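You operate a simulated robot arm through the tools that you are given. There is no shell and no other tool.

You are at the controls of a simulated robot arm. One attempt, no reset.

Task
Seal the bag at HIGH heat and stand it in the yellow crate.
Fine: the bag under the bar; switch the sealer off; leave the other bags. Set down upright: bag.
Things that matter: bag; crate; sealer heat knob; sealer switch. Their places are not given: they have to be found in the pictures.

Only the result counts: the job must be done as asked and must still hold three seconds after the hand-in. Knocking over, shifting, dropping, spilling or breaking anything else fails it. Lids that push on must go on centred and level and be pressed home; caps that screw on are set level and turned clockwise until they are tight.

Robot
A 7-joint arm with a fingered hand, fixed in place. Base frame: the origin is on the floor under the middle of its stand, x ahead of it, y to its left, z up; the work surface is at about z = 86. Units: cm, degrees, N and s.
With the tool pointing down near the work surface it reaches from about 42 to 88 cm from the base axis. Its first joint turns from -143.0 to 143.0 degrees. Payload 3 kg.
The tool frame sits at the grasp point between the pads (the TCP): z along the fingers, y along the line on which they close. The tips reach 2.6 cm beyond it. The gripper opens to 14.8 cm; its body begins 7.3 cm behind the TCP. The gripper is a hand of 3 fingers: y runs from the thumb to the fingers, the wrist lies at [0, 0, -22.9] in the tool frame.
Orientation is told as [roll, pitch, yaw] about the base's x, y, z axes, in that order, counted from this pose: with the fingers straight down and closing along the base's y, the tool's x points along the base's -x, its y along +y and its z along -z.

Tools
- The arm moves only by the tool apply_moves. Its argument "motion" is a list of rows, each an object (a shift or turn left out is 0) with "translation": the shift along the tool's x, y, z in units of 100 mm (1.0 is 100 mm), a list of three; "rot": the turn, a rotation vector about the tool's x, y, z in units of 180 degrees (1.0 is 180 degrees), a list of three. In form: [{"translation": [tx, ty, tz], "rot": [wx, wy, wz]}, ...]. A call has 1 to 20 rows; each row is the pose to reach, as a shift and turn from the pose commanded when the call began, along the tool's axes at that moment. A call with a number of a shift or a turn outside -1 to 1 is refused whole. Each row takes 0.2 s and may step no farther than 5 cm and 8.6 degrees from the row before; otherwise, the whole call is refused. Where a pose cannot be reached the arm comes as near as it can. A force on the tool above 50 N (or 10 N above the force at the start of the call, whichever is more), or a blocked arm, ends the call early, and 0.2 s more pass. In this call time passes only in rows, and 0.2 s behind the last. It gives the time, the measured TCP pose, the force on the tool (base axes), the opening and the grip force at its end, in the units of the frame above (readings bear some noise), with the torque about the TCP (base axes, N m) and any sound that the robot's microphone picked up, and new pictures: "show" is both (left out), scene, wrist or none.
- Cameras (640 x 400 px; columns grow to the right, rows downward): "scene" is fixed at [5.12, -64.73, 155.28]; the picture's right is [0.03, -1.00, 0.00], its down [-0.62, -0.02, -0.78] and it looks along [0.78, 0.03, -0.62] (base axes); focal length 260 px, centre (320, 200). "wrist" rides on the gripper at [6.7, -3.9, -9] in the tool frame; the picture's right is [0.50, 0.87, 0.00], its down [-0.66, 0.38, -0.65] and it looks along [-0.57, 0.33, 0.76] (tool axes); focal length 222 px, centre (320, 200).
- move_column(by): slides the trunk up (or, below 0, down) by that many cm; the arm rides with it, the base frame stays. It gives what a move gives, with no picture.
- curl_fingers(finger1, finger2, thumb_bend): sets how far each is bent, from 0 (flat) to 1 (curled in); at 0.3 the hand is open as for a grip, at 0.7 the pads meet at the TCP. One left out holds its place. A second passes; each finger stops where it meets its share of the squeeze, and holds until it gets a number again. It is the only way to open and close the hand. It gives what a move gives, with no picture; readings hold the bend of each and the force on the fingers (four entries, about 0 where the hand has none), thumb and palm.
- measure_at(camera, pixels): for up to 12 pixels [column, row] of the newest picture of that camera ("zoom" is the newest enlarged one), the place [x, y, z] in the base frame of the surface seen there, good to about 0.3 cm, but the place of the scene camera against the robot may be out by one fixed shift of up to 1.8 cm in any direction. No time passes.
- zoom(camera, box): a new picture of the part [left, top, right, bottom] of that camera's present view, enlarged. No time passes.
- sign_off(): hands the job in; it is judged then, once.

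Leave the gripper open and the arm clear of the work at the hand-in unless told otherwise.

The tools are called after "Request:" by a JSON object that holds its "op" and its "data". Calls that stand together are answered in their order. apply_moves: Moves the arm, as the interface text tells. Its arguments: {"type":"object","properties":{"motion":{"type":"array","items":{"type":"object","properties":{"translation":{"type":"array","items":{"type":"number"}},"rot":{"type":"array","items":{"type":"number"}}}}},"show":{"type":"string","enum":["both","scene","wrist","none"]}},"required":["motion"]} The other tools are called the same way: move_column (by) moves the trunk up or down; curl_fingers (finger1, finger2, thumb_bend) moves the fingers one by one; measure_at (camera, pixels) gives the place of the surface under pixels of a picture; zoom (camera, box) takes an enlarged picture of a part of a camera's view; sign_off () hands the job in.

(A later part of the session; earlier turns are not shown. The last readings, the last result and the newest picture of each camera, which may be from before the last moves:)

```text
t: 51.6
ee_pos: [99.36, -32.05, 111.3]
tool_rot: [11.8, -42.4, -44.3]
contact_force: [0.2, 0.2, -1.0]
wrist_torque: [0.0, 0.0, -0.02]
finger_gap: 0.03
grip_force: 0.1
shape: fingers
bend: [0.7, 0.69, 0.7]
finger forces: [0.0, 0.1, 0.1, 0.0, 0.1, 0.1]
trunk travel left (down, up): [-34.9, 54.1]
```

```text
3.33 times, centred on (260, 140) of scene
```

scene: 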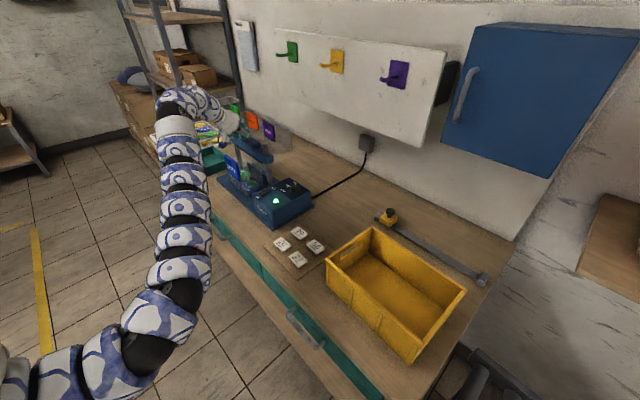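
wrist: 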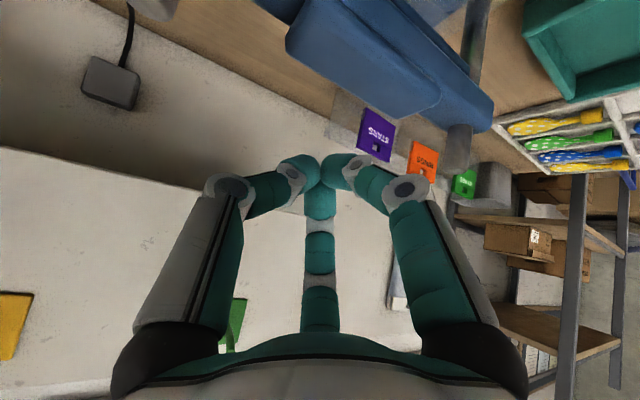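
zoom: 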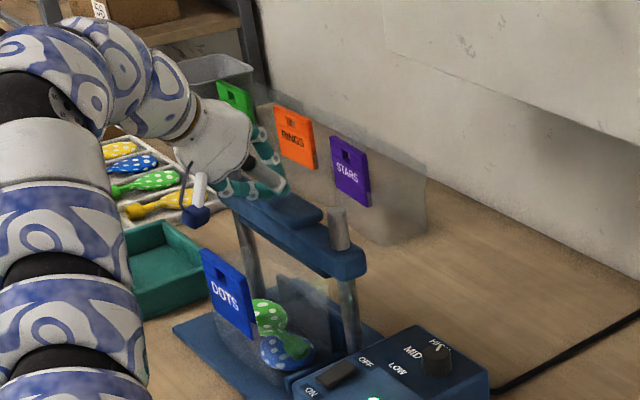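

The fist is just above the handle. Lowering in small steps while watching the force and listening for sounds.

Request:
{"op": "apply_moves", "data": {"motion": [{"translation": [0.1, 0.0, 0.09]}, {"translation": [0.18, -0.02, 0.17]}], "show": "none"}}

```text
t: 52.2
ee_pos: [99.07, -31.78, 108.89]
tool_rot: [11.8, -42.4, -44.2]
contact_force: [1.3, 0.1, 3.4]
wrist_torque: [-0.02, -0.06, -0.01]
finger_gap: 0.0
grip_force: 2.9
shape: fingers
bend: [0.7, 0.69, 0.7]
finger forces: [4.0, 0.0, 0.0, 0.1, 1.2, 0.0]
trunk travel left (down, up): [-34.9, 54.1]
```

Contact with the handle (3.4 N). Pressing on down in steps.

Request:
{"op": "apply_moves", "data": {"motion": [{"translation": [0.034, -0.008, 0.036]}, {"translation": [0.068, -0.015, 0.072]}, {"translation": [0.101, -0.023, 0.108]}], "show": "none"}}

Request:
{"op": "zoom", "data": {"camera": "scene", "box": [200, 80, 320, 200]}}

```text
t: 53.0
ee_pos: [99.1, -31.83, 107.27]
tool_rot: [11.7, -42.4, -44.3]
contact_force: [0.2, 1.1, 4.8]
wrist_torque: [0.06, -0.06, -0.02]
finger_gap: 0.0
grip_force: 3.0
shape: fingers
bend: [0.7, 0.69, 0.7]
finger forces: [5.2, 0.0, 0.1, 0.0, 1.7, 0.1]
trunk travel left (down, up): [-34.9, 54.1]
```

```text
3.33 times, centred on (260, 140) of scene
```

zoom: 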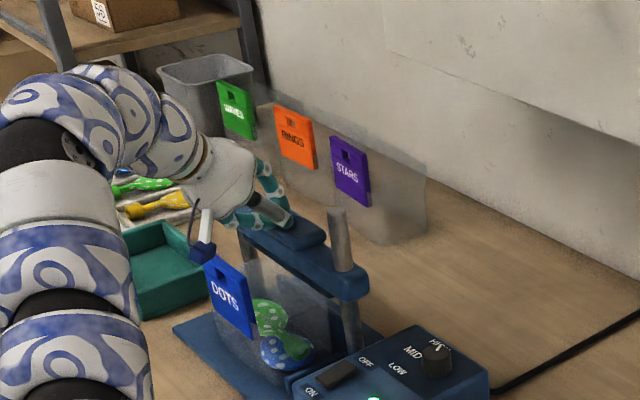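

The bar is moving down under about 5 N. The camera block is about 3 cm in front of the card plane, so I'll press on while easing slightly toward the robot side.

Request:
{"op": "apply_moves", "data": {"motion": [{"translation": [0.034, -0.008, 0.036]}, {"translation": [0.068, -0.015, 0.072]}, {"translation": [0.101, -0.023, 0.108]}], "show": "none"}}

Request:
{"op": "zoom", "data": {"camera": "scene", "box": [200, 100, 300, 200]}}

```text
t: 53.8
ee_pos: [98.87, -32.02, 105.83]
tool_rot: [11.7, -42.4, -44.1]
contact_force: [1.3, 1.1, 7.1]
wrist_torque: [0.02, -0.12, 0.02]
finger_gap: 0.0
grip_force: 3.9
shape: fingers
bend: [0.7, 0.69, 0.7]
finger forces: [5.3, 0.1, 0.0, 0.1, 3.4, 0.0]
trunk travel left (down, up): [-34.9, 54.1]
```

```text
4.00 times, centred on (250, 150) of scene
```

zoom: 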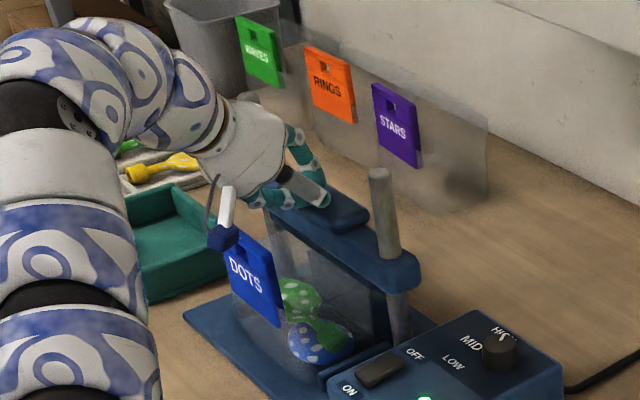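

The force is rising like a spring (7 N). The camera block stays clear of the card by roughly 1.5 cm. Continuing down.

Request:
{"op": "apply_moves", "data": {"motion": [{"translation": [0.034, -0.01, 0.036]}, {"translation": [0.068, -0.02, 0.07]}, {"translation": [0.101, -0.03, 0.104]}], "show": "none"}}

Request:
{"op": "zoom", "data": {"camera": "scene", "box": [210, 120, 290, 200]}}

```text
t: 54.6
ee_pos: [98.72, -32.32, 105.08]
tool_rot: [12.1, -42.9, -44.7]
contact_force: [5.4, -10.6, 46.3]
wrist_torque: [-0.54, -0.56, -0.12]
finger_gap: 0.0
grip_force: 27.9
shape: fingers
bend: [0.71, 0.68, 0.72]
finger forces: [13.3, 0.0, 0.0, 0.0, 41.9, 0.0]
trunk travel left (down, up): [-34.9, 54.1]
```

```text
5.00 times, centred on (250, 160) of scene
```

zoom: 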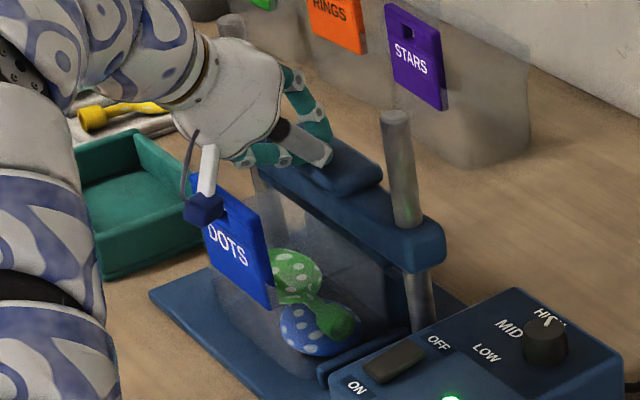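

The bar has bottomed out at 46 N. I'll hold there, easing by 0.1 cm, for about 4 s and listen for a sound or a lamp change.

Request:
{"op": "apply_moves", "data": {"motion": [{"translation": [-0.006, 0, -0.007]}, {"translation": [-0.006, 0, -0.007]}, {"translation": [-0.006, 0, -0.007]}, {"translation": [-0.006, 0, -0.007]}, {"translation": [-0.006, 0, -0.007]}, {"translation": [-0.006, 0, -0.007]}, {"translation": [-0.006, 0, -0.007]}, {"translation": [-0.006, 0, -0.007]}, {"translation": [-0.006, 0, -0.007]}, {"translation": [-0.006, 0, -0.007]}], "show": "scene"}}

Request:
{"op": "zoom", "data": {"camera": "scene", "box": [220, 140, 310, 220]}}

```text
t: 55.4
ee_pos: [98.97, -32.26, 105.21]
tool_rot: [12.1, -43.3, -44.7]
contact_force: [-1.2, -4.0, 29.0]
wrist_torque: [-0.26, -0.32, 0.0]
finger_gap: 0.02
grip_force: 19.3
shape: fingers
bend: [0.71, 0.68, 0.72]
finger forces: [11.9, 0.0, 0.1, 0.0, 26.5, 0.0]
trunk travel left (down, up): [-34.9, 54.1]
stopped in row 3: the force on the tool passed its limit at 58 N (the readings are from after the stop); the commanded pose is now the measured one
```

scene: 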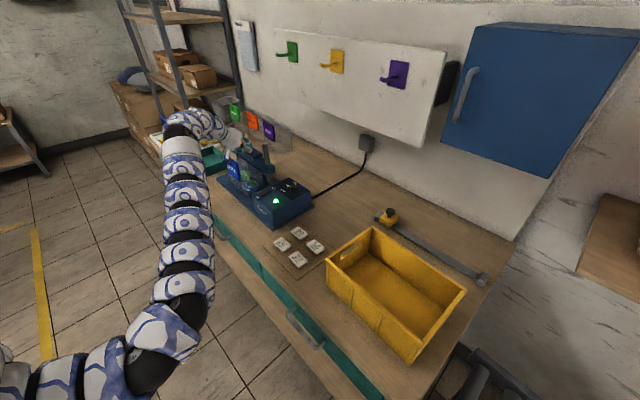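

```text
5.00 times, centred on (265, 180) of scene
```

zoom: 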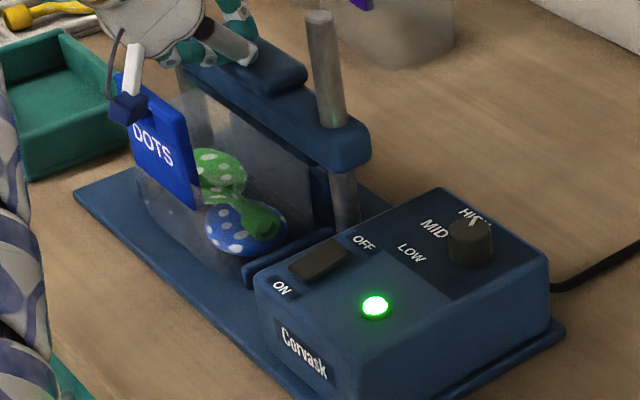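

Force is steady at about 29 N with the bar down. I'll hold with zero-shift rows for a few seconds.

Request:
{"op": "apply_moves", "data": {"motion": [{"translation": [0, 0, 0]}, {"translation": [0, 0, 0]}, {"translation": [0, 0, 0]}, {"translation": [0, 0, 0]}, {"translation": [0, 0, 0]}, {"translation": [0, 0, 0]}, {"translation": [0, 0, 0]}, {"translation": [0, 0, 0]}, {"translation": [0, 0, 0]}, {"translation": [0, 0, 0]}, {"translation": [0, 0, 0]}, {"translation": [0, 0, 0]}], "show": "scene"}}

Request:
{"op": "zoom", "data": {"camera": "scene", "box": [220, 140, 310, 220]}}

```text
t: 58.0
ee_pos: [98.73, -32.15, 105.02]
tool_rot: [11.9, -42.9, -44.6]
contact_force: [9.4, -13.2, 46.2]
wrist_torque: [-0.54, -0.69, -0.07]
finger_gap: 0.01
grip_force: 28.6
shape: fingers
bend: [0.71, 0.68, 0.73]
finger forces: [13.4, 0.1, 0.1, 0.1, 44.2, 0.0]
trunk travel left (down, up): [-34.9, 54.1]
```

scene: 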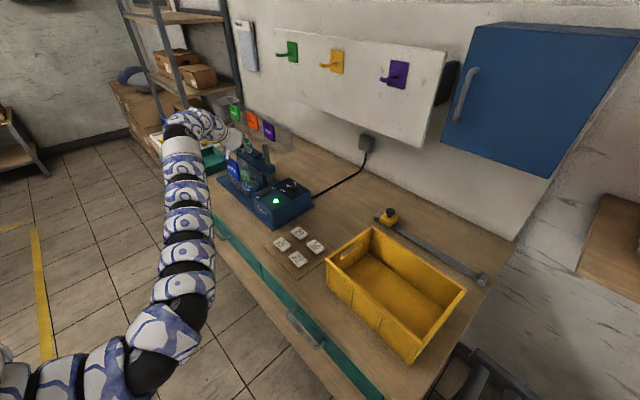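

```text
5.00 times, centred on (265, 180) of scene
```

zoom: 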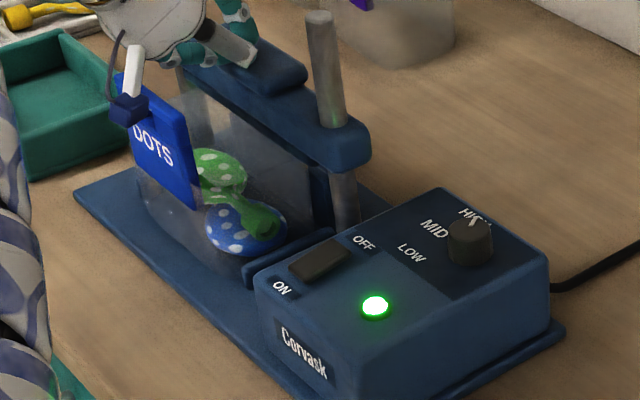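

The bar is clamped down on the lower jaw. I'll look closely for a seal line or other change, then hold a little longer.

Request:
{"op": "zoom", "data": {"camera": "scene", "box": [230, 145, 280, 185]}}

Request:
{"op": "apply_moves", "data": {"motion": [{"translation": [-0.003, 0, -0.004]}, {"translation": [-0.003, 0, -0.004]}, {"translation": [-0.003, 0, -0.004]}, {"translation": [-0.003, 0, -0.004]}, {"translation": [-0.003, 0, -0.004]}, {"translation": [-0.003, 0, -0.004]}, {"translation": [-0.003, 0, -0.004]}, {"translation": [-0.003, 0, -0.004]}, {"translation": [-0.003, 0, -0.004]}, {"translation": [-0.003, 0, -0.004]}, {"translation": [-0.003, 0, -0.004]}, {"translation": [-0.003, 0, -0.004]}, {"translation": [-0.003, 0, -0.004]}, {"translation": [-0.003, 0, -0.004]}, {"translation": [-0.003, 0, -0.004]}], "show": "wrist"}}

```text
10.00 times, centred on (255, 165) of scene
```

zoom: 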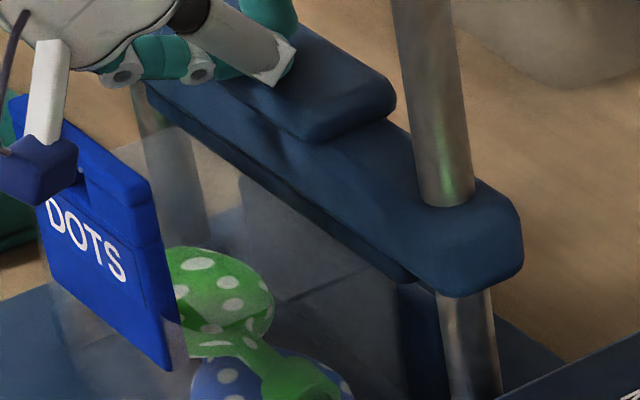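

```text
t: 61.2
ee_pos: [98.78, -32.27, 104.96]
tool_rot: [12.0, -42.9, -44.6]
contact_force: [5.2, -12.2, 40.4]
wrist_torque: [-0.48, -0.52, -0.13]
finger_gap: 0.02
grip_force: 25.5
shape: fingers
bend: [0.71, 0.68, 0.73]
finger forces: [11.8, 0.1, 0.1, 0.0, 39.8, 0.1]
trunk travel left (down, up): [-34.9, 54.1]
```

wrist: 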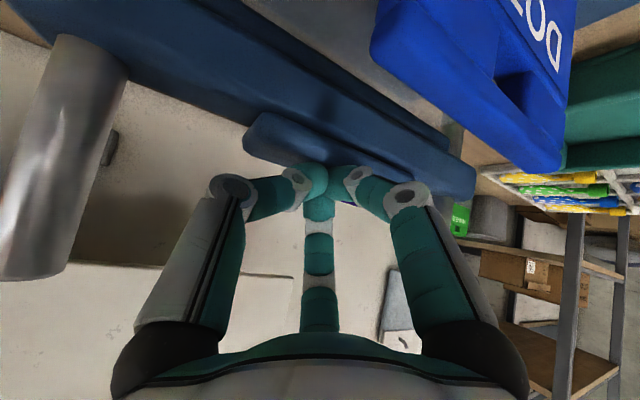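

I've held for about 6.5 s in total with no sound reported. I'll release slowly so the bar rises gently, then inspect.

Request:
{"op": "apply_moves", "data": {"motion": [{"translation": [-0.034, 0.008, -0.036]}, {"translation": [-0.084, 0.019, -0.09]}, {"translation": [-0.135, 0.03, -0.144]}, {"translation": [-0.186, 0.042, -0.198]}, {"translation": [-0.236, 0.053, -0.252]}, {"translation": [-0.304, 0.068, -0.325]}, {"translation": [-0.405, 0.091, -0.433]}], "show": "both"}}

Request:
{"op": "zoom", "data": {"camera": "scene", "box": [220, 130, 300, 210]}}

```text
t: 62.8
ee_pos: [99.11, -32.28, 110.62]
tool_rot: [11.9, -42.7, -44.4]
contact_force: [0.7, -0.1, 0.9]
wrist_torque: [0.02, -0.03, 0.01]
finger_gap: 0.0
grip_force: 0.1
shape: fingers
bend: [0.7, 0.69, 0.7]
finger forces: [0.0, 0.1, 0.0, 0.0, 0.0, 0.0]
trunk travel left (down, up): [-34.9, 54.1]
```

scene: 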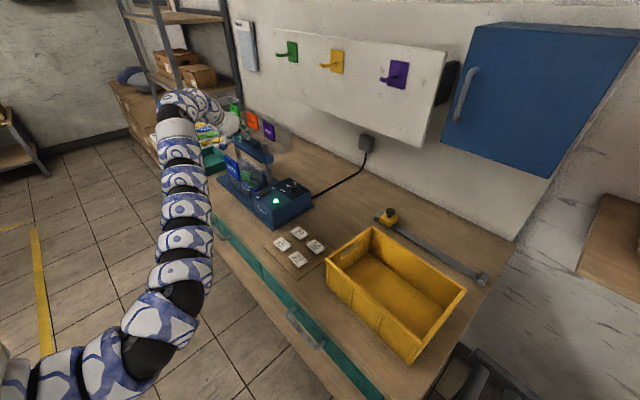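
wrist: 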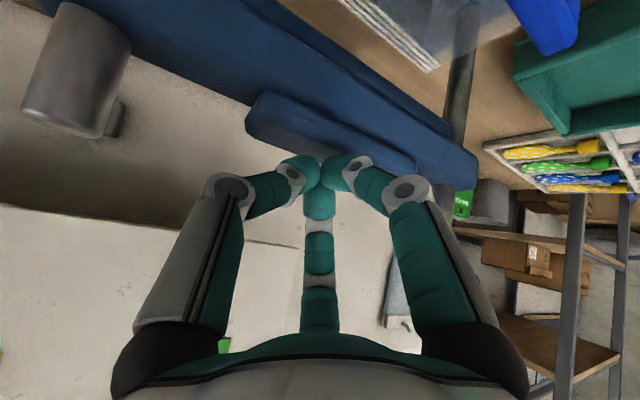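

```text
5.00 times, centred on (260, 170) of scene
```

zoom: 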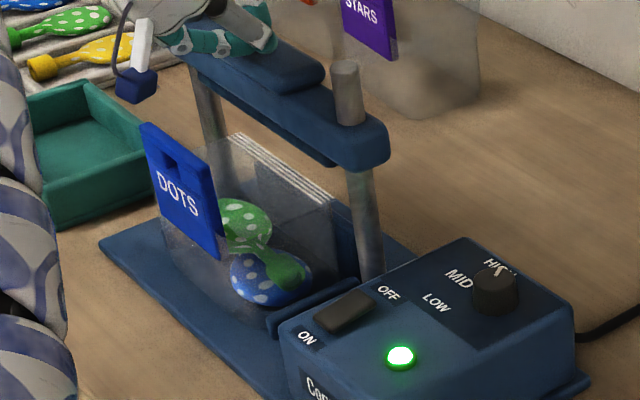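

A seal is now visible: white ribbed lines along the bag's top edge at zoom (235,140)–(330,200). I'll zoom in on it.

Request:
{"op": "zoom", "data": {"camera": "wrist", "box": [310, 0, 480, 80]}}

Request:
{"op": "zoom", "data": {"camera": "scene", "box": [225, 145, 285, 195]}}

Request:
{"op": "measure_at", "data": {"camera": "zoom", "pixels": [[240, 150], [330, 200], [420, 255], [60, 150], [180, 235], [120, 190], [185, 310], [425, 330], [380, 320], [100, 250], [190, 380], [70, 120]]}}

```text
3.76 times, centred on (395, 40) of wrist
```

zoom: 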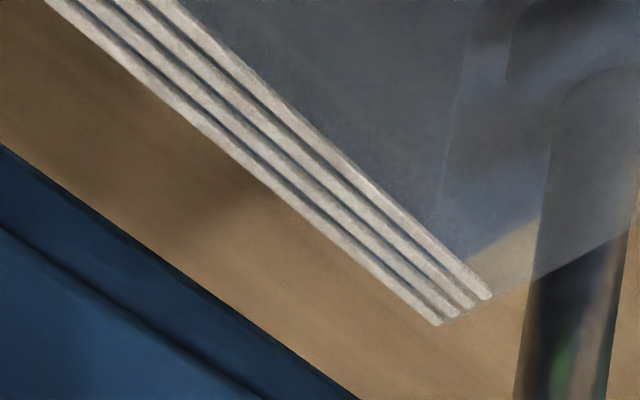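

```text
8.00 times, centred on (255, 170) of scene
```

zoom: 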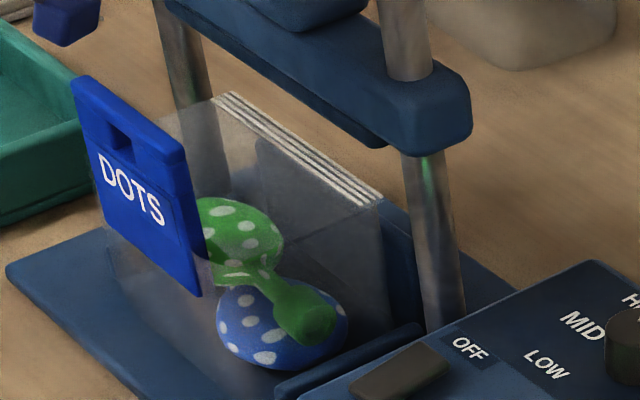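

```text
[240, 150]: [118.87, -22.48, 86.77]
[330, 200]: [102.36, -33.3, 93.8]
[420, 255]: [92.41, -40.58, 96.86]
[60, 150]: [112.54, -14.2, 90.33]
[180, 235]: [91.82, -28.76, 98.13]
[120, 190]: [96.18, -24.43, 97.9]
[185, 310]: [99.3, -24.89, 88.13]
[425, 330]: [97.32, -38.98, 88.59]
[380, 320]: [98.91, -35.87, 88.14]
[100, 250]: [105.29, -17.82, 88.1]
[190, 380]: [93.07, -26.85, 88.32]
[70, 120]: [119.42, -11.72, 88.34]
```

The seal is clearly made. I'll measure the seal edge and card for the grasp.

Request:
{"op": "measure_at", "data": {"camera": "zoom", "pixels": [[230, 98], [300, 146], [340, 175], [376, 200], [290, 146], [350, 190], [75, 85], [185, 155], [198, 290], [100, 215], [125, 140], [150, 130]]}}

Request:
{"op": "measure_at", "data": {"camera": "wrist", "pixels": [[530, 20], [550, 50], [575, 15], [400, 30], [420, 50], [515, 8], [560, 35], [340, 110], [400, 140], [100, 80], [440, 60], [430, 15]]}}

```text
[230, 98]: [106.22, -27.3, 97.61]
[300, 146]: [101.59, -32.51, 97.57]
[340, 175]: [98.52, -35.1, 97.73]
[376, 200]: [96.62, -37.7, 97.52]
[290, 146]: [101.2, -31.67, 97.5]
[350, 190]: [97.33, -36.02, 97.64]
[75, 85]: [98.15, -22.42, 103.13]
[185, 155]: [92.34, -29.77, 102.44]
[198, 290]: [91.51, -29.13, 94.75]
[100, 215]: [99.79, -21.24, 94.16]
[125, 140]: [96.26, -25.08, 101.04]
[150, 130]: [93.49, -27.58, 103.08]
```

```text
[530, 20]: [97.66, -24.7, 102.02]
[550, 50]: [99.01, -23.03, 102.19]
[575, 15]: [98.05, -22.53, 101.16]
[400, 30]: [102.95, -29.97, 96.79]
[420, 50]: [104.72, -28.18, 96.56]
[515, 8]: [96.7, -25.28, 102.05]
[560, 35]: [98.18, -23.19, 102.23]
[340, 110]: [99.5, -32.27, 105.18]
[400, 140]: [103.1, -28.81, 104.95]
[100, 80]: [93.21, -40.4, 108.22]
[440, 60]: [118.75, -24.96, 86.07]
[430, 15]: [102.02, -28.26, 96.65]
```

The sealing is done; true heights are scene z minus about 0.9. Next I switch the sealer off: the raised OFF end of the rocker is near (84,-43.2,96.1). I'll lift the fist, then cross over the near post toward it.

Request:
{"op": "apply_moves", "data": {"motion": [{"translation": [-0.2, 0.045, -0.215]}, {"translation": [-0.405, 0.091, -0.433]}, {"translation": [-0.32, -0.32, -0.45]}, {"translation": [-0.235, -0.73, -0.47]}], "show": "none"}}

```text
t: 63.8
ee_pos: [93.25, -37.48, 114.61]
tool_rot: [11.8, -42.7, -44.4]
contact_force: [0.0, -0.5, 0.0]
wrist_torque: [-0.03, 0.01, 0.01]
finger_gap: 0.01
grip_force: 0.0
shape: fingers
bend: [0.7, 0.69, 0.7]
finger forces: [0.0, 0.0, 0.0, 0.1, 0.0, 0.0]
trunk travel left (down, up): [-34.9, 54.1]
```

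Request:
{"op": "apply_moves", "data": {"motion": [{"translation": [0.03, -0.33, -0.25]}, {"translation": [0.13, -0.66, -0.41]}, {"translation": [0.23, -0.99, -0.564]}], "show": "wrist"}}

```text
t: 64.6
ee_pos: [88.22, -41.5, 115.07]
tool_rot: [11.7, -42.7, -44.5]
contact_force: [-0.2, -0.7, 0.1]
wrist_torque: [0.04, -0.01, 0.02]
finger_gap: 0.0
grip_force: 0.0
shape: fingers
bend: [0.7, 0.69, 0.7]
finger forces: [0.0, 0.0, 0.0, 0.1, 0.0, 0.0]
out of reach, approached as far as the arm can: row 2, 3
trunk travel left (down, up): [-34.9, 54.1]
```

wrist: 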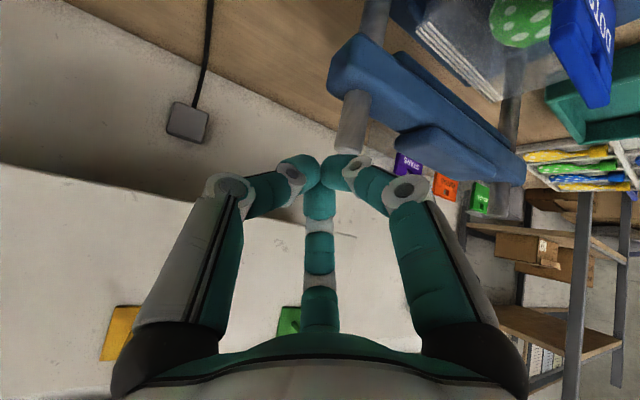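

The wrist limit stops inward motion at this height. I'll raise the trunk 12 cm, which flattens the forearm, then move down and inward toward the rocker.

Request:
{"op": "move_column", "data": {"by": 12}}

Request:
{"op": "apply_moves", "data": {"motion": [{"translation": [0.15, -0.15, 0.2]}, {"translation": [0.4, -0.25, 0.35]}, {"translation": [0.65, -0.35, 0.45]}, {"translation": [0.85, -0.42, 0.5]}], "show": "none"}}

```text
t: 66.1
ee_pos: [88.22, -41.38, 127.15]
tool_rot: [11.8, -42.8, -44.5]
contact_force: [-0.2, 0.2, 0.6]
wrist_torque: [0.0, 0.0, 0.01]
finger_gap: 0.0
grip_force: 0.0
shape: fingers
bend: [0.7, 0.69, 0.7]
finger forces: [0.0, 0.0, 0.0, 0.0, 0.0, 0.0]
trunk travel left (down, up): [-46.9, 42.1]
```

```text
t: 67.1
ee_pos: [84.24, -41.86, 117.14]
tool_rot: [11.8, -42.8, -44.6]
contact_force: [0.0, -0.4, -0.1]
wrist_torque: [-0.01, -0.02, 0.0]
finger_gap: 0.0
grip_force: 0.0
shape: fingers
bend: [0.7, 0.69, 0.7]
finger forces: [0.0, 0.0, 0.1, 0.1, 0.0, 0.0]
trunk travel left (down, up): [-46.9, 42.1]
```

Request:
{"op": "apply_moves", "data": {"motion": [{"translation": [0.22, -0.09, 0.19]}, {"translation": [0.44, -0.18, 0.38]}, {"translation": [0.66, -0.265, 0.573]}], "show": "both"}}

Request:
{"op": "zoom", "data": {"camera": "scene", "box": [220, 120, 320, 230]}}

```text
t: 67.9
ee_pos: [82.97, -42.48, 108.05]
tool_rot: [11.8, -42.7, -44.2]
contact_force: [-0.3, 0.5, 0.8]
wrist_torque: [-0.01, -0.01, 0.04]
finger_gap: 0.01
grip_force: 0.1
shape: fingers
bend: [0.7, 0.69, 0.7]
finger forces: [0.0, 0.1, 0.0, 0.1, 0.1, 0.0]
trunk travel left (down, up): [-46.9, 42.1]
```

scene: 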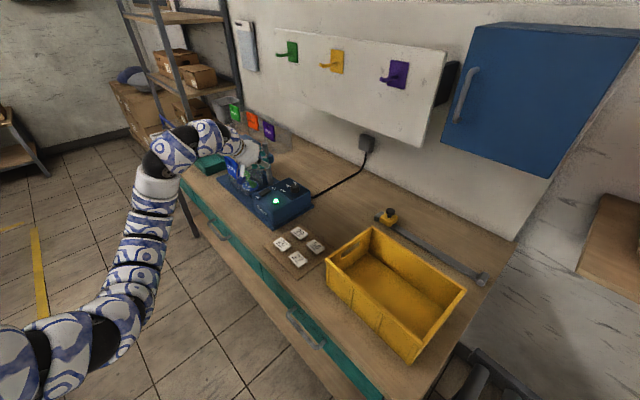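
wrist: 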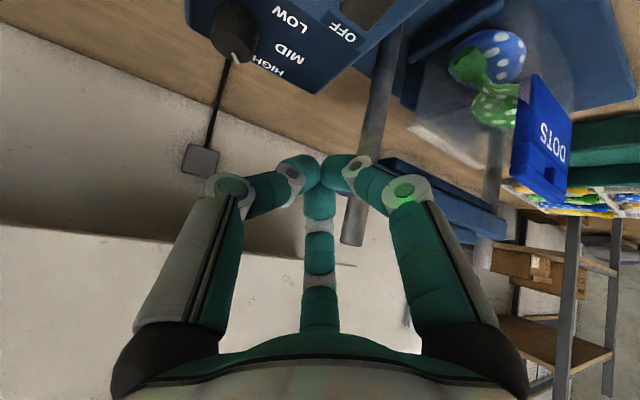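

```text
3.64 times, centred on (270, 175) of scene
```

zoom: 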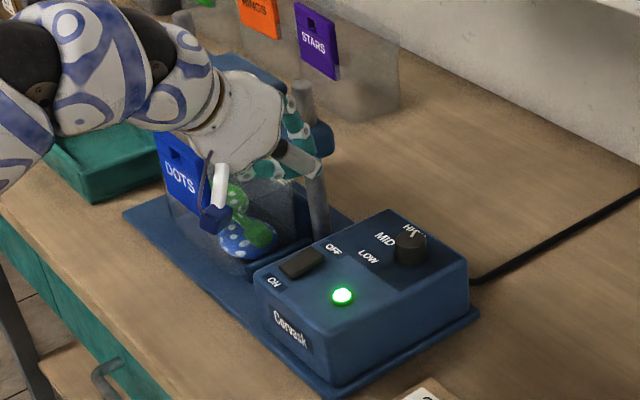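

The hand is above the housing. I'll lower vertically toward the OFF end of the rocker, stopping just above it.

Request:
{"op": "apply_moves", "data": {"motion": [{"translation": [0.19, -0.043, 0.204]}, {"translation": [0.38, -0.086, 0.41]}, {"translation": [0.527, -0.119, 0.563]}], "show": "both"}}

Request:
{"op": "zoom", "data": {"camera": "scene", "box": [235, 150, 315, 230]}}

```text
t: 68.7
ee_pos: [82.96, -42.4, 100.39]
tool_rot: [11.8, -42.8, -44.5]
contact_force: [0.0, 0.1, 0.1]
wrist_torque: [-0.02, 0.01, 0.01]
finger_gap: 0.0
grip_force: 0.1
shape: fingers
bend: [0.7, 0.69, 0.7]
finger forces: [0.1, 0.1, 0.0, 0.0, 0.1, 0.0]
trunk travel left (down, up): [-46.9, 42.1]
```

scene: 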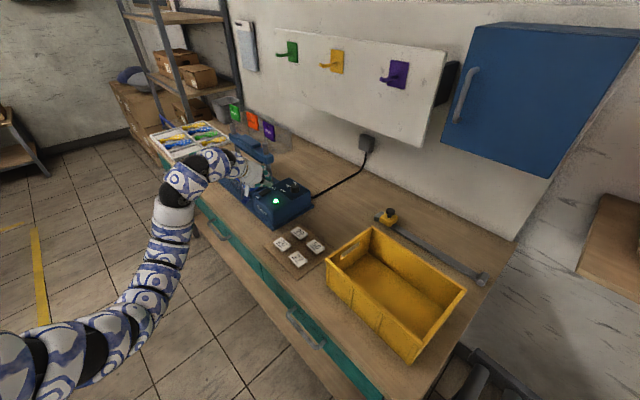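
wrist: 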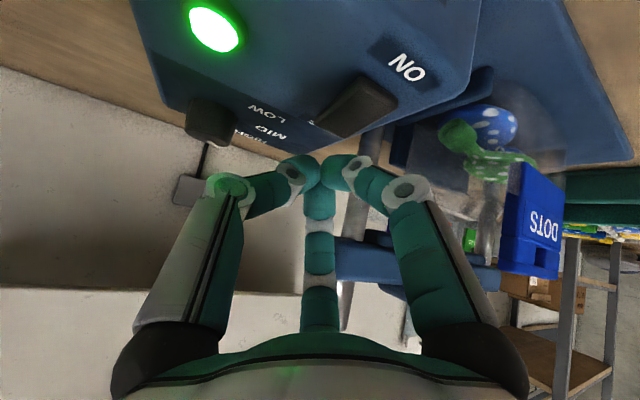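

```text
5.00 times, centred on (275, 190) of scene
```

zoom: 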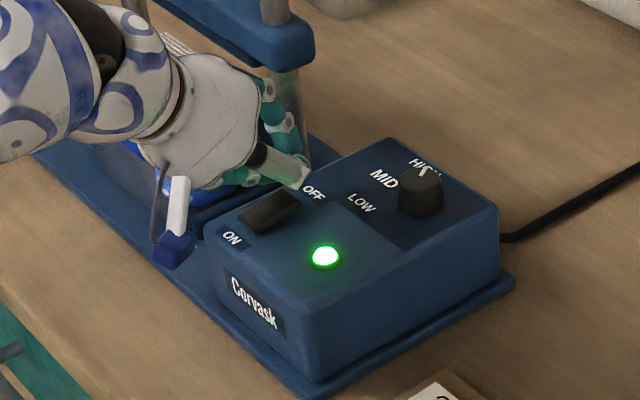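

Request:
{"op": "measure_at", "data": {"camera": "wrist", "pixels": [[322, 122], [345, 128], [340, 105], [365, 85], [392, 98], [370, 118], [330, 132], [312, 122], [350, 95], [375, 105], [262, 112], [270, 132]]}}

Request:
{"op": "zoom", "data": {"camera": "wrist", "box": [260, 60, 420, 180]}}

```text
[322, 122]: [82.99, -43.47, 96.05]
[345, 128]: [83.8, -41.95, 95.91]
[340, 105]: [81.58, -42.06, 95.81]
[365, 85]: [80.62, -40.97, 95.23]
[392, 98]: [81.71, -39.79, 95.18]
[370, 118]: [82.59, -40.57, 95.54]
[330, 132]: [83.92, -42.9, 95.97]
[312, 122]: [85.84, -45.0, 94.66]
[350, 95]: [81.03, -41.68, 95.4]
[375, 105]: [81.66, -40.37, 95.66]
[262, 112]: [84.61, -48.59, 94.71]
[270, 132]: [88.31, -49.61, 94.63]
```

```text
3.33 times, centred on (340, 120) of wrist
```

zoom: 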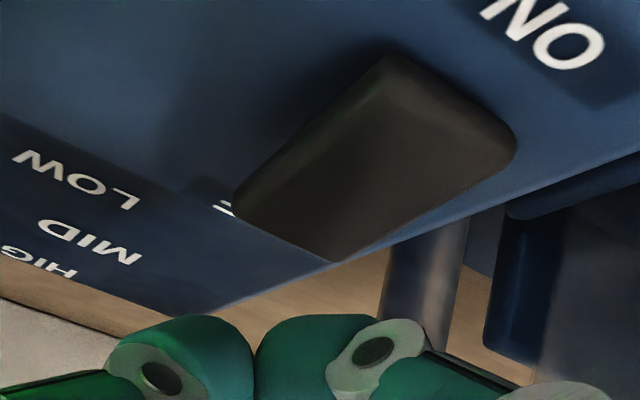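

The rocker's OFF end is at about (83.7,-42.8,96.0), and the fist is slightly behind it. I'll shift 1 cm toward the front and lower to contact.

Request:
{"op": "apply_moves", "data": {"motion": [{"translation": [0.074, 0.014, -0.067]}, {"translation": [0.175, -0.009, 0.042]}], "show": "none"}}

Request:
{"op": "apply_moves", "data": {"motion": [{"translation": [0.034, -0.008, 0.036]}, {"translation": [0.068, -0.015, 0.072]}], "show": "scene"}}

Request:
{"op": "zoom", "data": {"camera": "scene", "box": [245, 165, 305, 215]}}

```text
t: 69.3
ee_pos: [82.38, -41.87, 99.0]
tool_rot: [11.7, -42.8, -44.5]
contact_force: [-0.5, 0.3, -0.6]
wrist_torque: [0.03, -0.03, 0.01]
finger_gap: 0.01
grip_force: 0.0
shape: fingers
bend: [0.7, 0.69, 0.7]
finger forces: [0.0, 0.1, 0.0, 0.1, 0.0, 0.1]
trunk travel left (down, up): [-46.9, 42.1]
```

```text
t: 69.9
ee_pos: [82.28, -41.89, 98.19]
tool_rot: [11.9, -43.0, -44.7]
contact_force: [0.3, -1.4, 9.2]
wrist_torque: [0.03, -0.05, -0.03]
finger_gap: 0.02
grip_force: 6.6
shape: fingers
bend: [0.71, 0.69, 0.7]
finger forces: [9.1, 0.0, 0.0, 0.1, 4.4, 0.1]
trunk travel left (down, up): [-46.9, 42.1]
```

scene: 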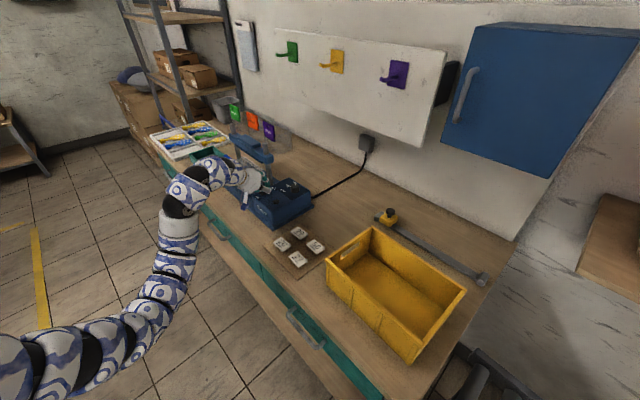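

```text
8.00 times, centred on (275, 190) of scene
```

zoom: 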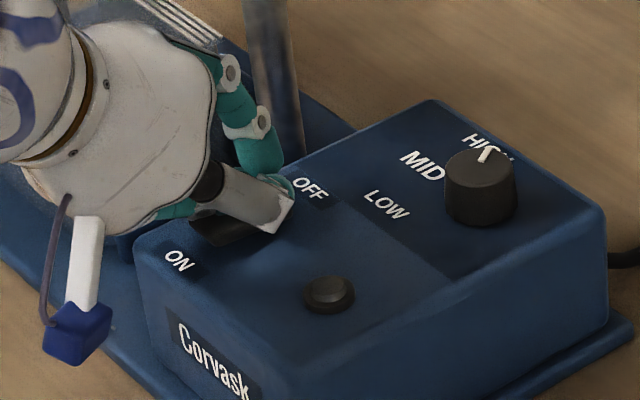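

The lamp went dark, so the sealer is off, and the pointer still shows HIGH. I'll lift away and confirm it stays off.

Request:
{"op": "apply_moves", "data": {"motion": [{"translation": [-0.135, 0.03, -0.144]}, {"translation": [-0.4, 0.09, -0.43]}, {"translation": [-0.7, 0.16, -0.75]}], "show": "both"}}

Request:
{"op": "zoom", "data": {"camera": "scene", "box": [220, 130, 310, 220]}}

```text
t: 70.7
ee_pos: [82.11, -41.45, 108.63]
tool_rot: [11.8, -42.8, -44.6]
contact_force: [0.0, 0.8, -0.5]
wrist_torque: [-0.01, 0.01, -0.01]
finger_gap: 0.0
grip_force: 0.1
shape: fingers
bend: [0.7, 0.69, 0.7]
finger forces: [0.1, 0.0, 0.0, 0.0, 0.0, 0.1]
trunk travel left (down, up): [-46.9, 42.1]
```

scene: 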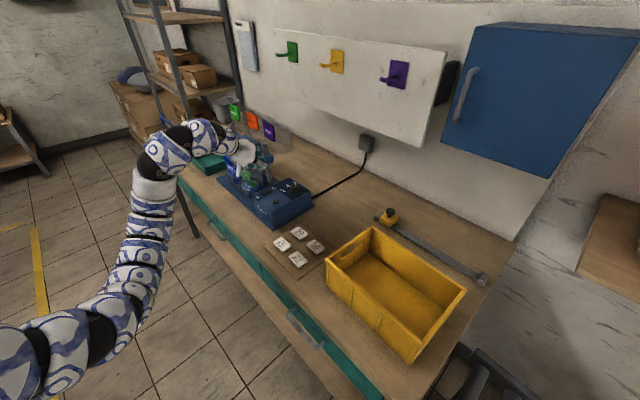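
wrist: 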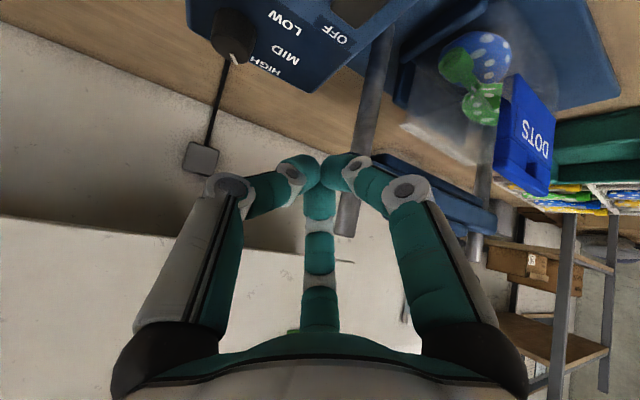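

```text
4.44 times, centred on (265, 175) of scene
```

zoom: 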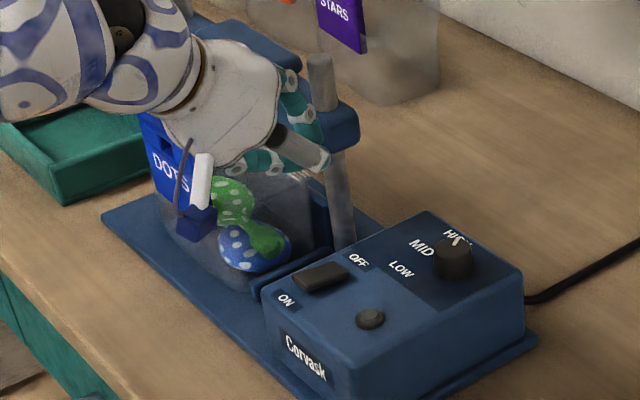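

The sealer is off and the rocker has flipped. Now the bag: I'll zoom in the wrist view on the card and film to plan the grasp.

Request:
{"op": "zoom", "data": {"camera": "wrist", "box": [380, 10, 600, 200]}}

Request:
{"op": "measure_at", "data": {"camera": "zoom", "pixels": [[390, 240], [430, 120], [500, 170], [455, 340], [350, 350], [420, 180], [300, 200], [200, 200], [120, 270], [470, 140], [380, 300], [330, 100]]}}

```text
2.11 times, centred on (490, 105) of wrist
```

zoom: 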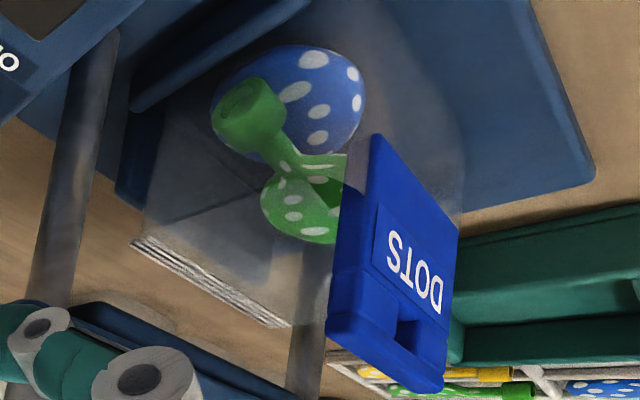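

```text
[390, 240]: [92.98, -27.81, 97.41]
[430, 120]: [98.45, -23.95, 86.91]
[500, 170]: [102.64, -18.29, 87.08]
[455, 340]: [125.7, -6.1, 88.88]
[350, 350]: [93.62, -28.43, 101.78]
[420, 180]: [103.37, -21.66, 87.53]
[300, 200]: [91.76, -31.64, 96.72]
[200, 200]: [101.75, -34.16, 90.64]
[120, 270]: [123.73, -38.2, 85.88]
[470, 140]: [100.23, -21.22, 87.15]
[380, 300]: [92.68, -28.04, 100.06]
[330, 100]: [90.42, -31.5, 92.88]
```

The body of the bag is a box of film up to z≈97, and the card stands free above it up to z≈102. I'll grasp the card from above with a small tilt: one finger in front, two digits behind, tips kept above z≈97.4. First I reorient to tilt 19.5° heading -15°, with fingers at 0.58.

Request:
{"op": "curl_fingers", "data": {"finger1": 0.57, "finger2": 0.57, "thumb_bend": 0.57}}

Request:
{"op": "apply_moves", "data": {"motion": [{"translation": [-0.04, 0.01, -0.043], "rot": [-0.004, 0.0277, -0.0252]}, {"translation": [-0.08, 0.02, -0.086], "rot": [-0.008, 0.0553, -0.0503]}, {"translation": [-0.12, 0.03, -0.13], "rot": [-0.0119, 0.083, -0.0755]}, {"translation": [-0.16, 0.037, -0.173], "rot": [-0.0159, 0.1106, -0.1006]}, {"translation": [-0.2, 0.045, -0.216], "rot": [-0.0199, 0.1383, -0.1258]}], "show": "both"}}

```text
t: 71.7
ee_pos: [82.19, -41.61, 108.47]
tool_rot: [11.9, -42.8, -44.5]
contact_force: [-0.1, 0.0, 0.2]
wrist_torque: [0.04, -0.01, -0.02]
finger_gap: 4.21
grip_force: 0.0
shape: fingers
bend: [0.56, 0.56, 0.56]
finger forces: [0.0, 0.0, 0.0, 0.0, 0.0, 0.0]
trunk travel left (down, up): [-46.9, 42.1]
```

```text
t: 72.9
ee_pos: [81.84, -41.9, 108.18]
tool_rot: [3.5, -32.6, -28.3]
contact_force: [-0.1, 0.4, -0.5]
wrist_torque: [-0.01, 0.0, 0.0]
finger_gap: 4.25
grip_force: 0.1
shape: fingers
bend: [0.56, 0.56, 0.56]
finger forces: [0.1, 0.0, 0.1, 0.1, 0.1, 0.1]
out of reach, approached as far as the arm can: row 3, 4, 5
trunk travel left (down, up): [-46.9, 42.1]
```

scene: 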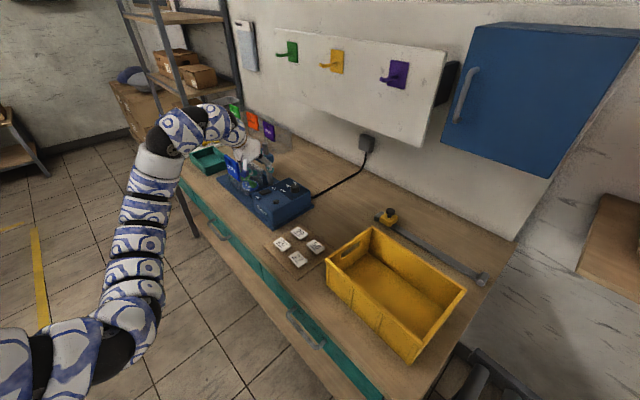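
wrist: 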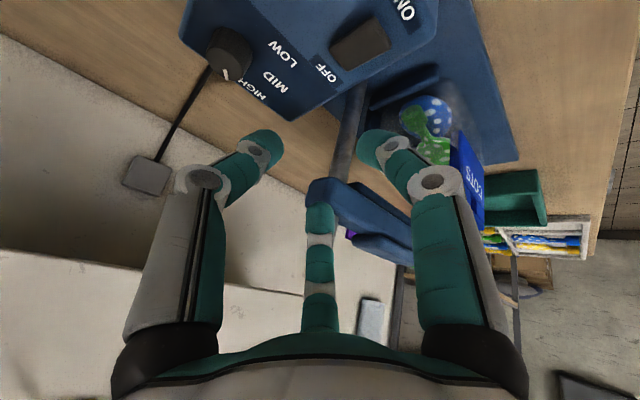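

The tilt stopped at 32.6° here, but further out more is possible. I'll raise the trunk 4 cm and travel along the sealer's length toward the point above the card.

Request:
{"op": "move_column", "data": {"by": 4}}

Request:
{"op": "apply_moves", "data": {"motion": [{"translation": [-0.054, 0.327, 0.055]}, {"translation": [-0.109, 0.655, 0.11]}, {"translation": [-0.163, 0.982, 0.165]}], "show": "none"}}

```text
t: 73.7
ee_pos: [82.0, -41.62, 112.17]
tool_rot: [3.5, -32.6, -28.2]
contact_force: [-0.5, -0.6, 0.1]
wrist_torque: [-0.01, -0.03, -0.01]
finger_gap: 4.22
grip_force: 0.0
shape: fingers
bend: [0.56, 0.56, 0.56]
finger forces: [0.0, 0.0, 0.0, 0.1, 0.0, 0.0]
trunk travel left (down, up): [-50.9, 38.1]
```

```text
t: 74.5
ee_pos: [88.58, -33.75, 111.83]
tool_rot: [3.5, -32.6, -28.5]
contact_force: [-0.4, 0.2, -0.3]
wrist_torque: [-0.01, 0.01, -0.02]
finger_gap: 4.21
grip_force: 0.0
shape: fingers
bend: [0.56, 0.56, 0.56]
finger forces: [0.0, 0.1, 0.0, 0.1, 0.0, 0.0]
trunk travel left (down, up): [-50.9, 38.1]
```

Request:
{"op": "apply_moves", "data": {"motion": [{"translation": [-0.059, 0.317, 0.05], "rot": [-0.003, 0.019, -0.016]}, {"translation": [-0.118, 0.635, 0.1], "rot": [-0.0065, 0.038, -0.032]}, {"translation": [-0.177, 0.952, 0.149], "rot": [-0.0095, 0.056, -0.047]}, {"translation": [-0.177, 0.952, 0.149], "rot": [-0.0125, 0.0743, -0.0627]}], "show": "both"}}

```text
t: 75.5
ee_pos: [94.83, -26.32, 112.45]
tool_rot: [0.0, -19.5, -15.4]
contact_force: [0.0, 0.6, -0.2]
wrist_torque: [0.01, 0.03, -0.01]
finger_gap: 4.21
grip_force: 0.0
shape: fingers
bend: [0.56, 0.56, 0.56]
finger forces: [0.1, 0.0, 0.1, 0.1, 0.1, 0.1]
trunk travel left (down, up): [-50.9, 38.1]
```

scene: 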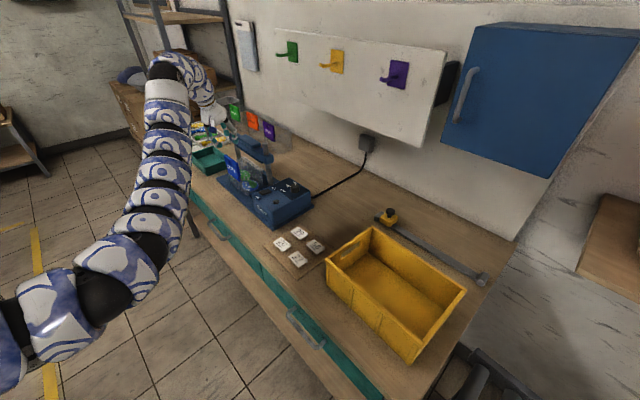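
wrist: 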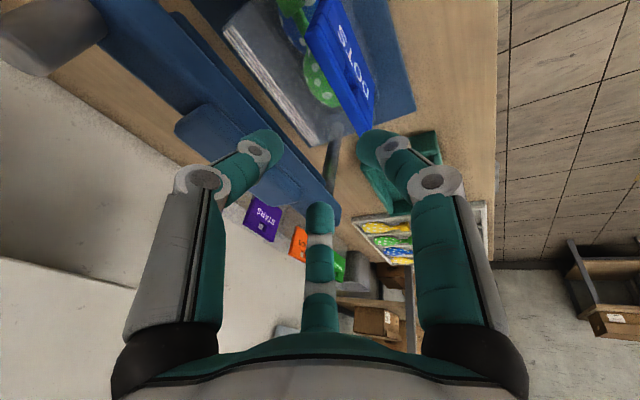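

Reached exactly: tilt 19.5°, heading -15.4°, above the card. I'll measure the card precisely from here.

Request:
{"op": "zoom", "data": {"camera": "wrist", "box": [210, 0, 410, 140]}}

Request:
{"op": "measure_at", "data": {"camera": "zoom", "pixels": [[375, 140], [420, 230], [475, 340], [500, 330], [500, 260], [440, 100], [400, 60], [350, 60], [390, 160], [440, 260], [455, 215], [430, 150]]}}

```text
2.86 times, centred on (310, 70) of wrist
```

zoom: 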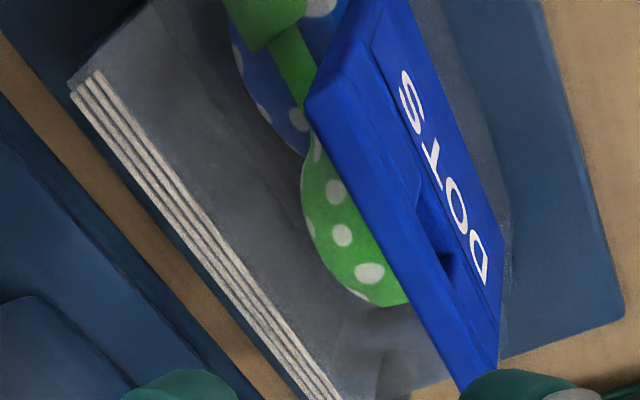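

```text
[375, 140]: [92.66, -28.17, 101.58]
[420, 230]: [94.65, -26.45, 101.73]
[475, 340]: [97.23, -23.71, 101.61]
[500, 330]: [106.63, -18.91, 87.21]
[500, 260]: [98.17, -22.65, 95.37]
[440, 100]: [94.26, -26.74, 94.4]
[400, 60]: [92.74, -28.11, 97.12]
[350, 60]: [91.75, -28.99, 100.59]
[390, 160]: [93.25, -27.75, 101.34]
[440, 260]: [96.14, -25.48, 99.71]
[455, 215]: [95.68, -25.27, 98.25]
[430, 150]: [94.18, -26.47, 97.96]
```

The card plane is f≈86.6 with its top at z≈101.9. My current axis leans 17° out of the card plane, so I'll re-tilt toward the sealer's length (only about 6° out of plane). That way the pinch won't tip the bag.

Request:
{"op": "apply_moves", "data": {"motion": [{"rot": [-0.0376, 0.0023, 0.0064]}, {"rot": [-0.0751, 0.0045, 0.0129]}, {"rot": [-0.1127, 0.0068, 0.0193]}], "show": "none"}}

```text
t: 76.3
ee_pos: [94.6, -26.5, 112.48]
tool_rot: [21.5, -17.6, -18.7]
contact_force: [0.2, -0.5, -0.6]
wrist_torque: [0.01, 0.0, 0.0]
finger_gap: 4.22
grip_force: 0.1
shape: fingers
bend: [0.56, 0.56, 0.56]
finger forces: [0.0, 0.0, 0.1, 0.0, 0.1, 0.1]
trunk travel left (down, up): [-50.9, 38.1]
```

Reached without limits. Moving down to z≈106 above the card and checking alignment.

Request:
{"op": "apply_moves", "data": {"motion": [{"translation": [0.113, -0.13, 0.274]}, {"translation": [0.226, -0.261, 0.548]}], "show": "both"}}

Request:
{"op": "zoom", "data": {"camera": "wrist", "box": [220, 40, 420, 220]}}

Request:
{"op": "zoom", "data": {"camera": "scene", "box": [200, 110, 300, 210]}}

```text
t: 76.9
ee_pos: [94.26, -26.73, 105.89]
tool_rot: [21.3, -17.7, -18.6]
contact_force: [0.9, 0.3, -1.2]
wrist_torque: [-0.01, 0.01, -0.01]
finger_gap: 4.21
grip_force: 0.0
shape: fingers
bend: [0.56, 0.56, 0.56]
finger forces: [0.1, 0.0, 0.0, 0.0, 0.0, 0.1]
trunk travel left (down, up): [-50.9, 38.1]
```

scene: 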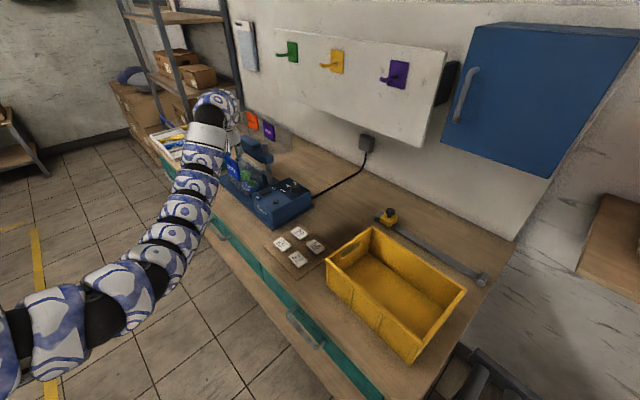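
wrist: 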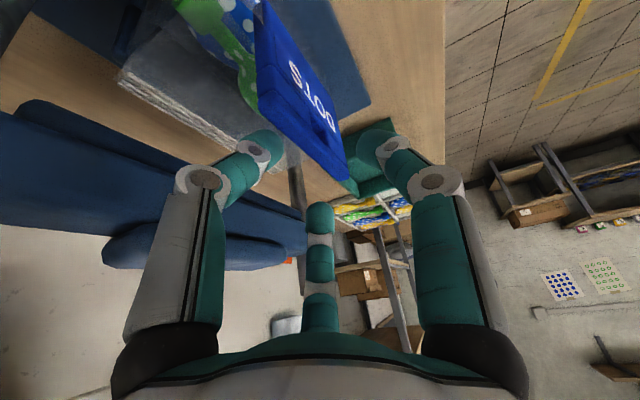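

```text
2.22 times, centred on (320, 130) of wrist
```

zoom: 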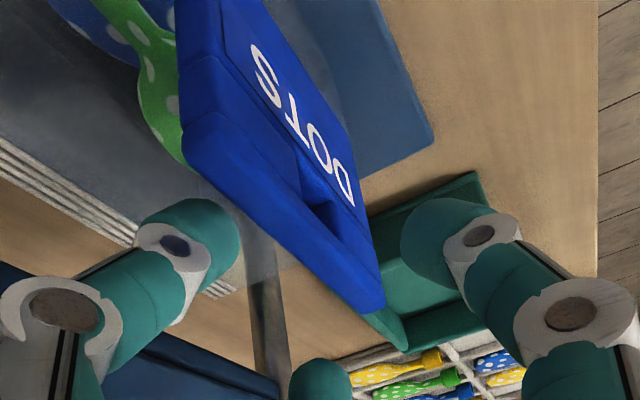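

```text
4.00 times, centred on (250, 160) of scene
```

zoom: 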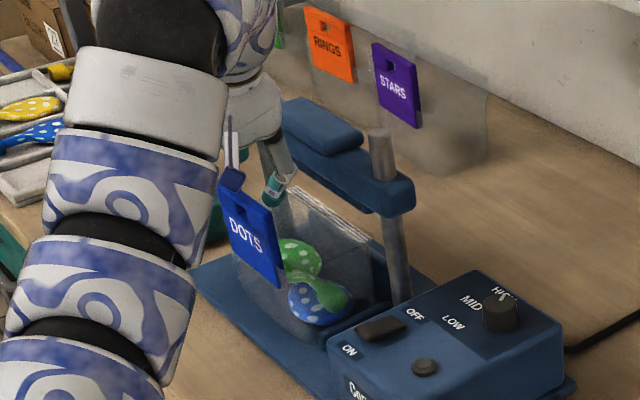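

Alignment is good: finger 1 is in front of the card, thumb and finger 2 behind. Descending 3.4 cm so the card sits between them.

Request:
{"op": "apply_moves", "data": {"motion": [{"translation": [0.052, -0.06, 0.151]}, {"translation": [0.103, -0.118, 0.302]}], "show": "wrist"}}

Request:
{"op": "zoom", "data": {"camera": "wrist", "box": [220, 60, 420, 240]}}

```text
t: 77.5
ee_pos: [94.34, -26.48, 102.54]
tool_rot: [21.3, -17.7, -18.7]
contact_force: [-0.4, -1.0, 0.7]
wrist_torque: [0.0, -0.01, -0.04]
finger_gap: 4.2
grip_force: 0.0
shape: fingers
bend: [0.56, 0.56, 0.56]
finger forces: [0.1, 0.0, 0.0, 0.0, 0.1, 0.0]
trunk travel left (down, up): [-50.9, 38.1]
```

wrist: 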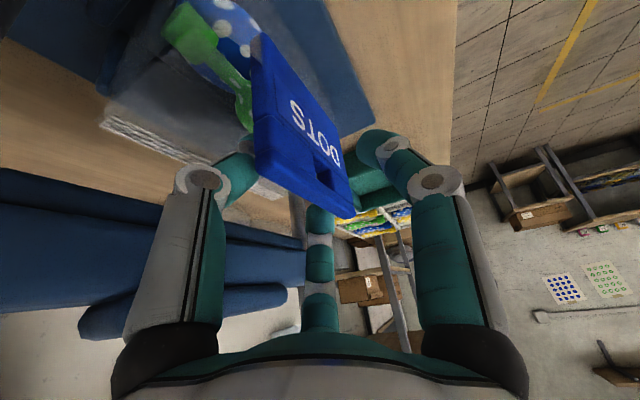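

```text
2.22 times, centred on (320, 150) of wrist
```

zoom: 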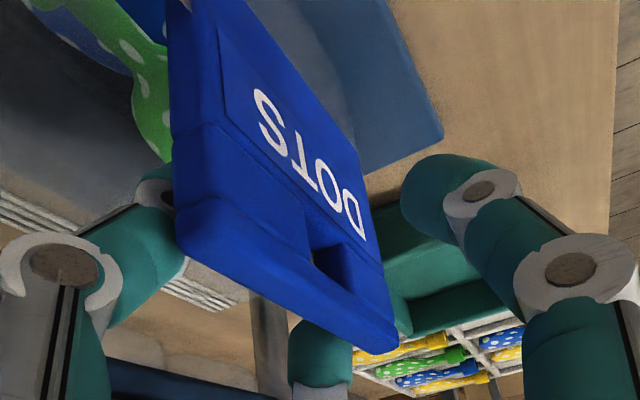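

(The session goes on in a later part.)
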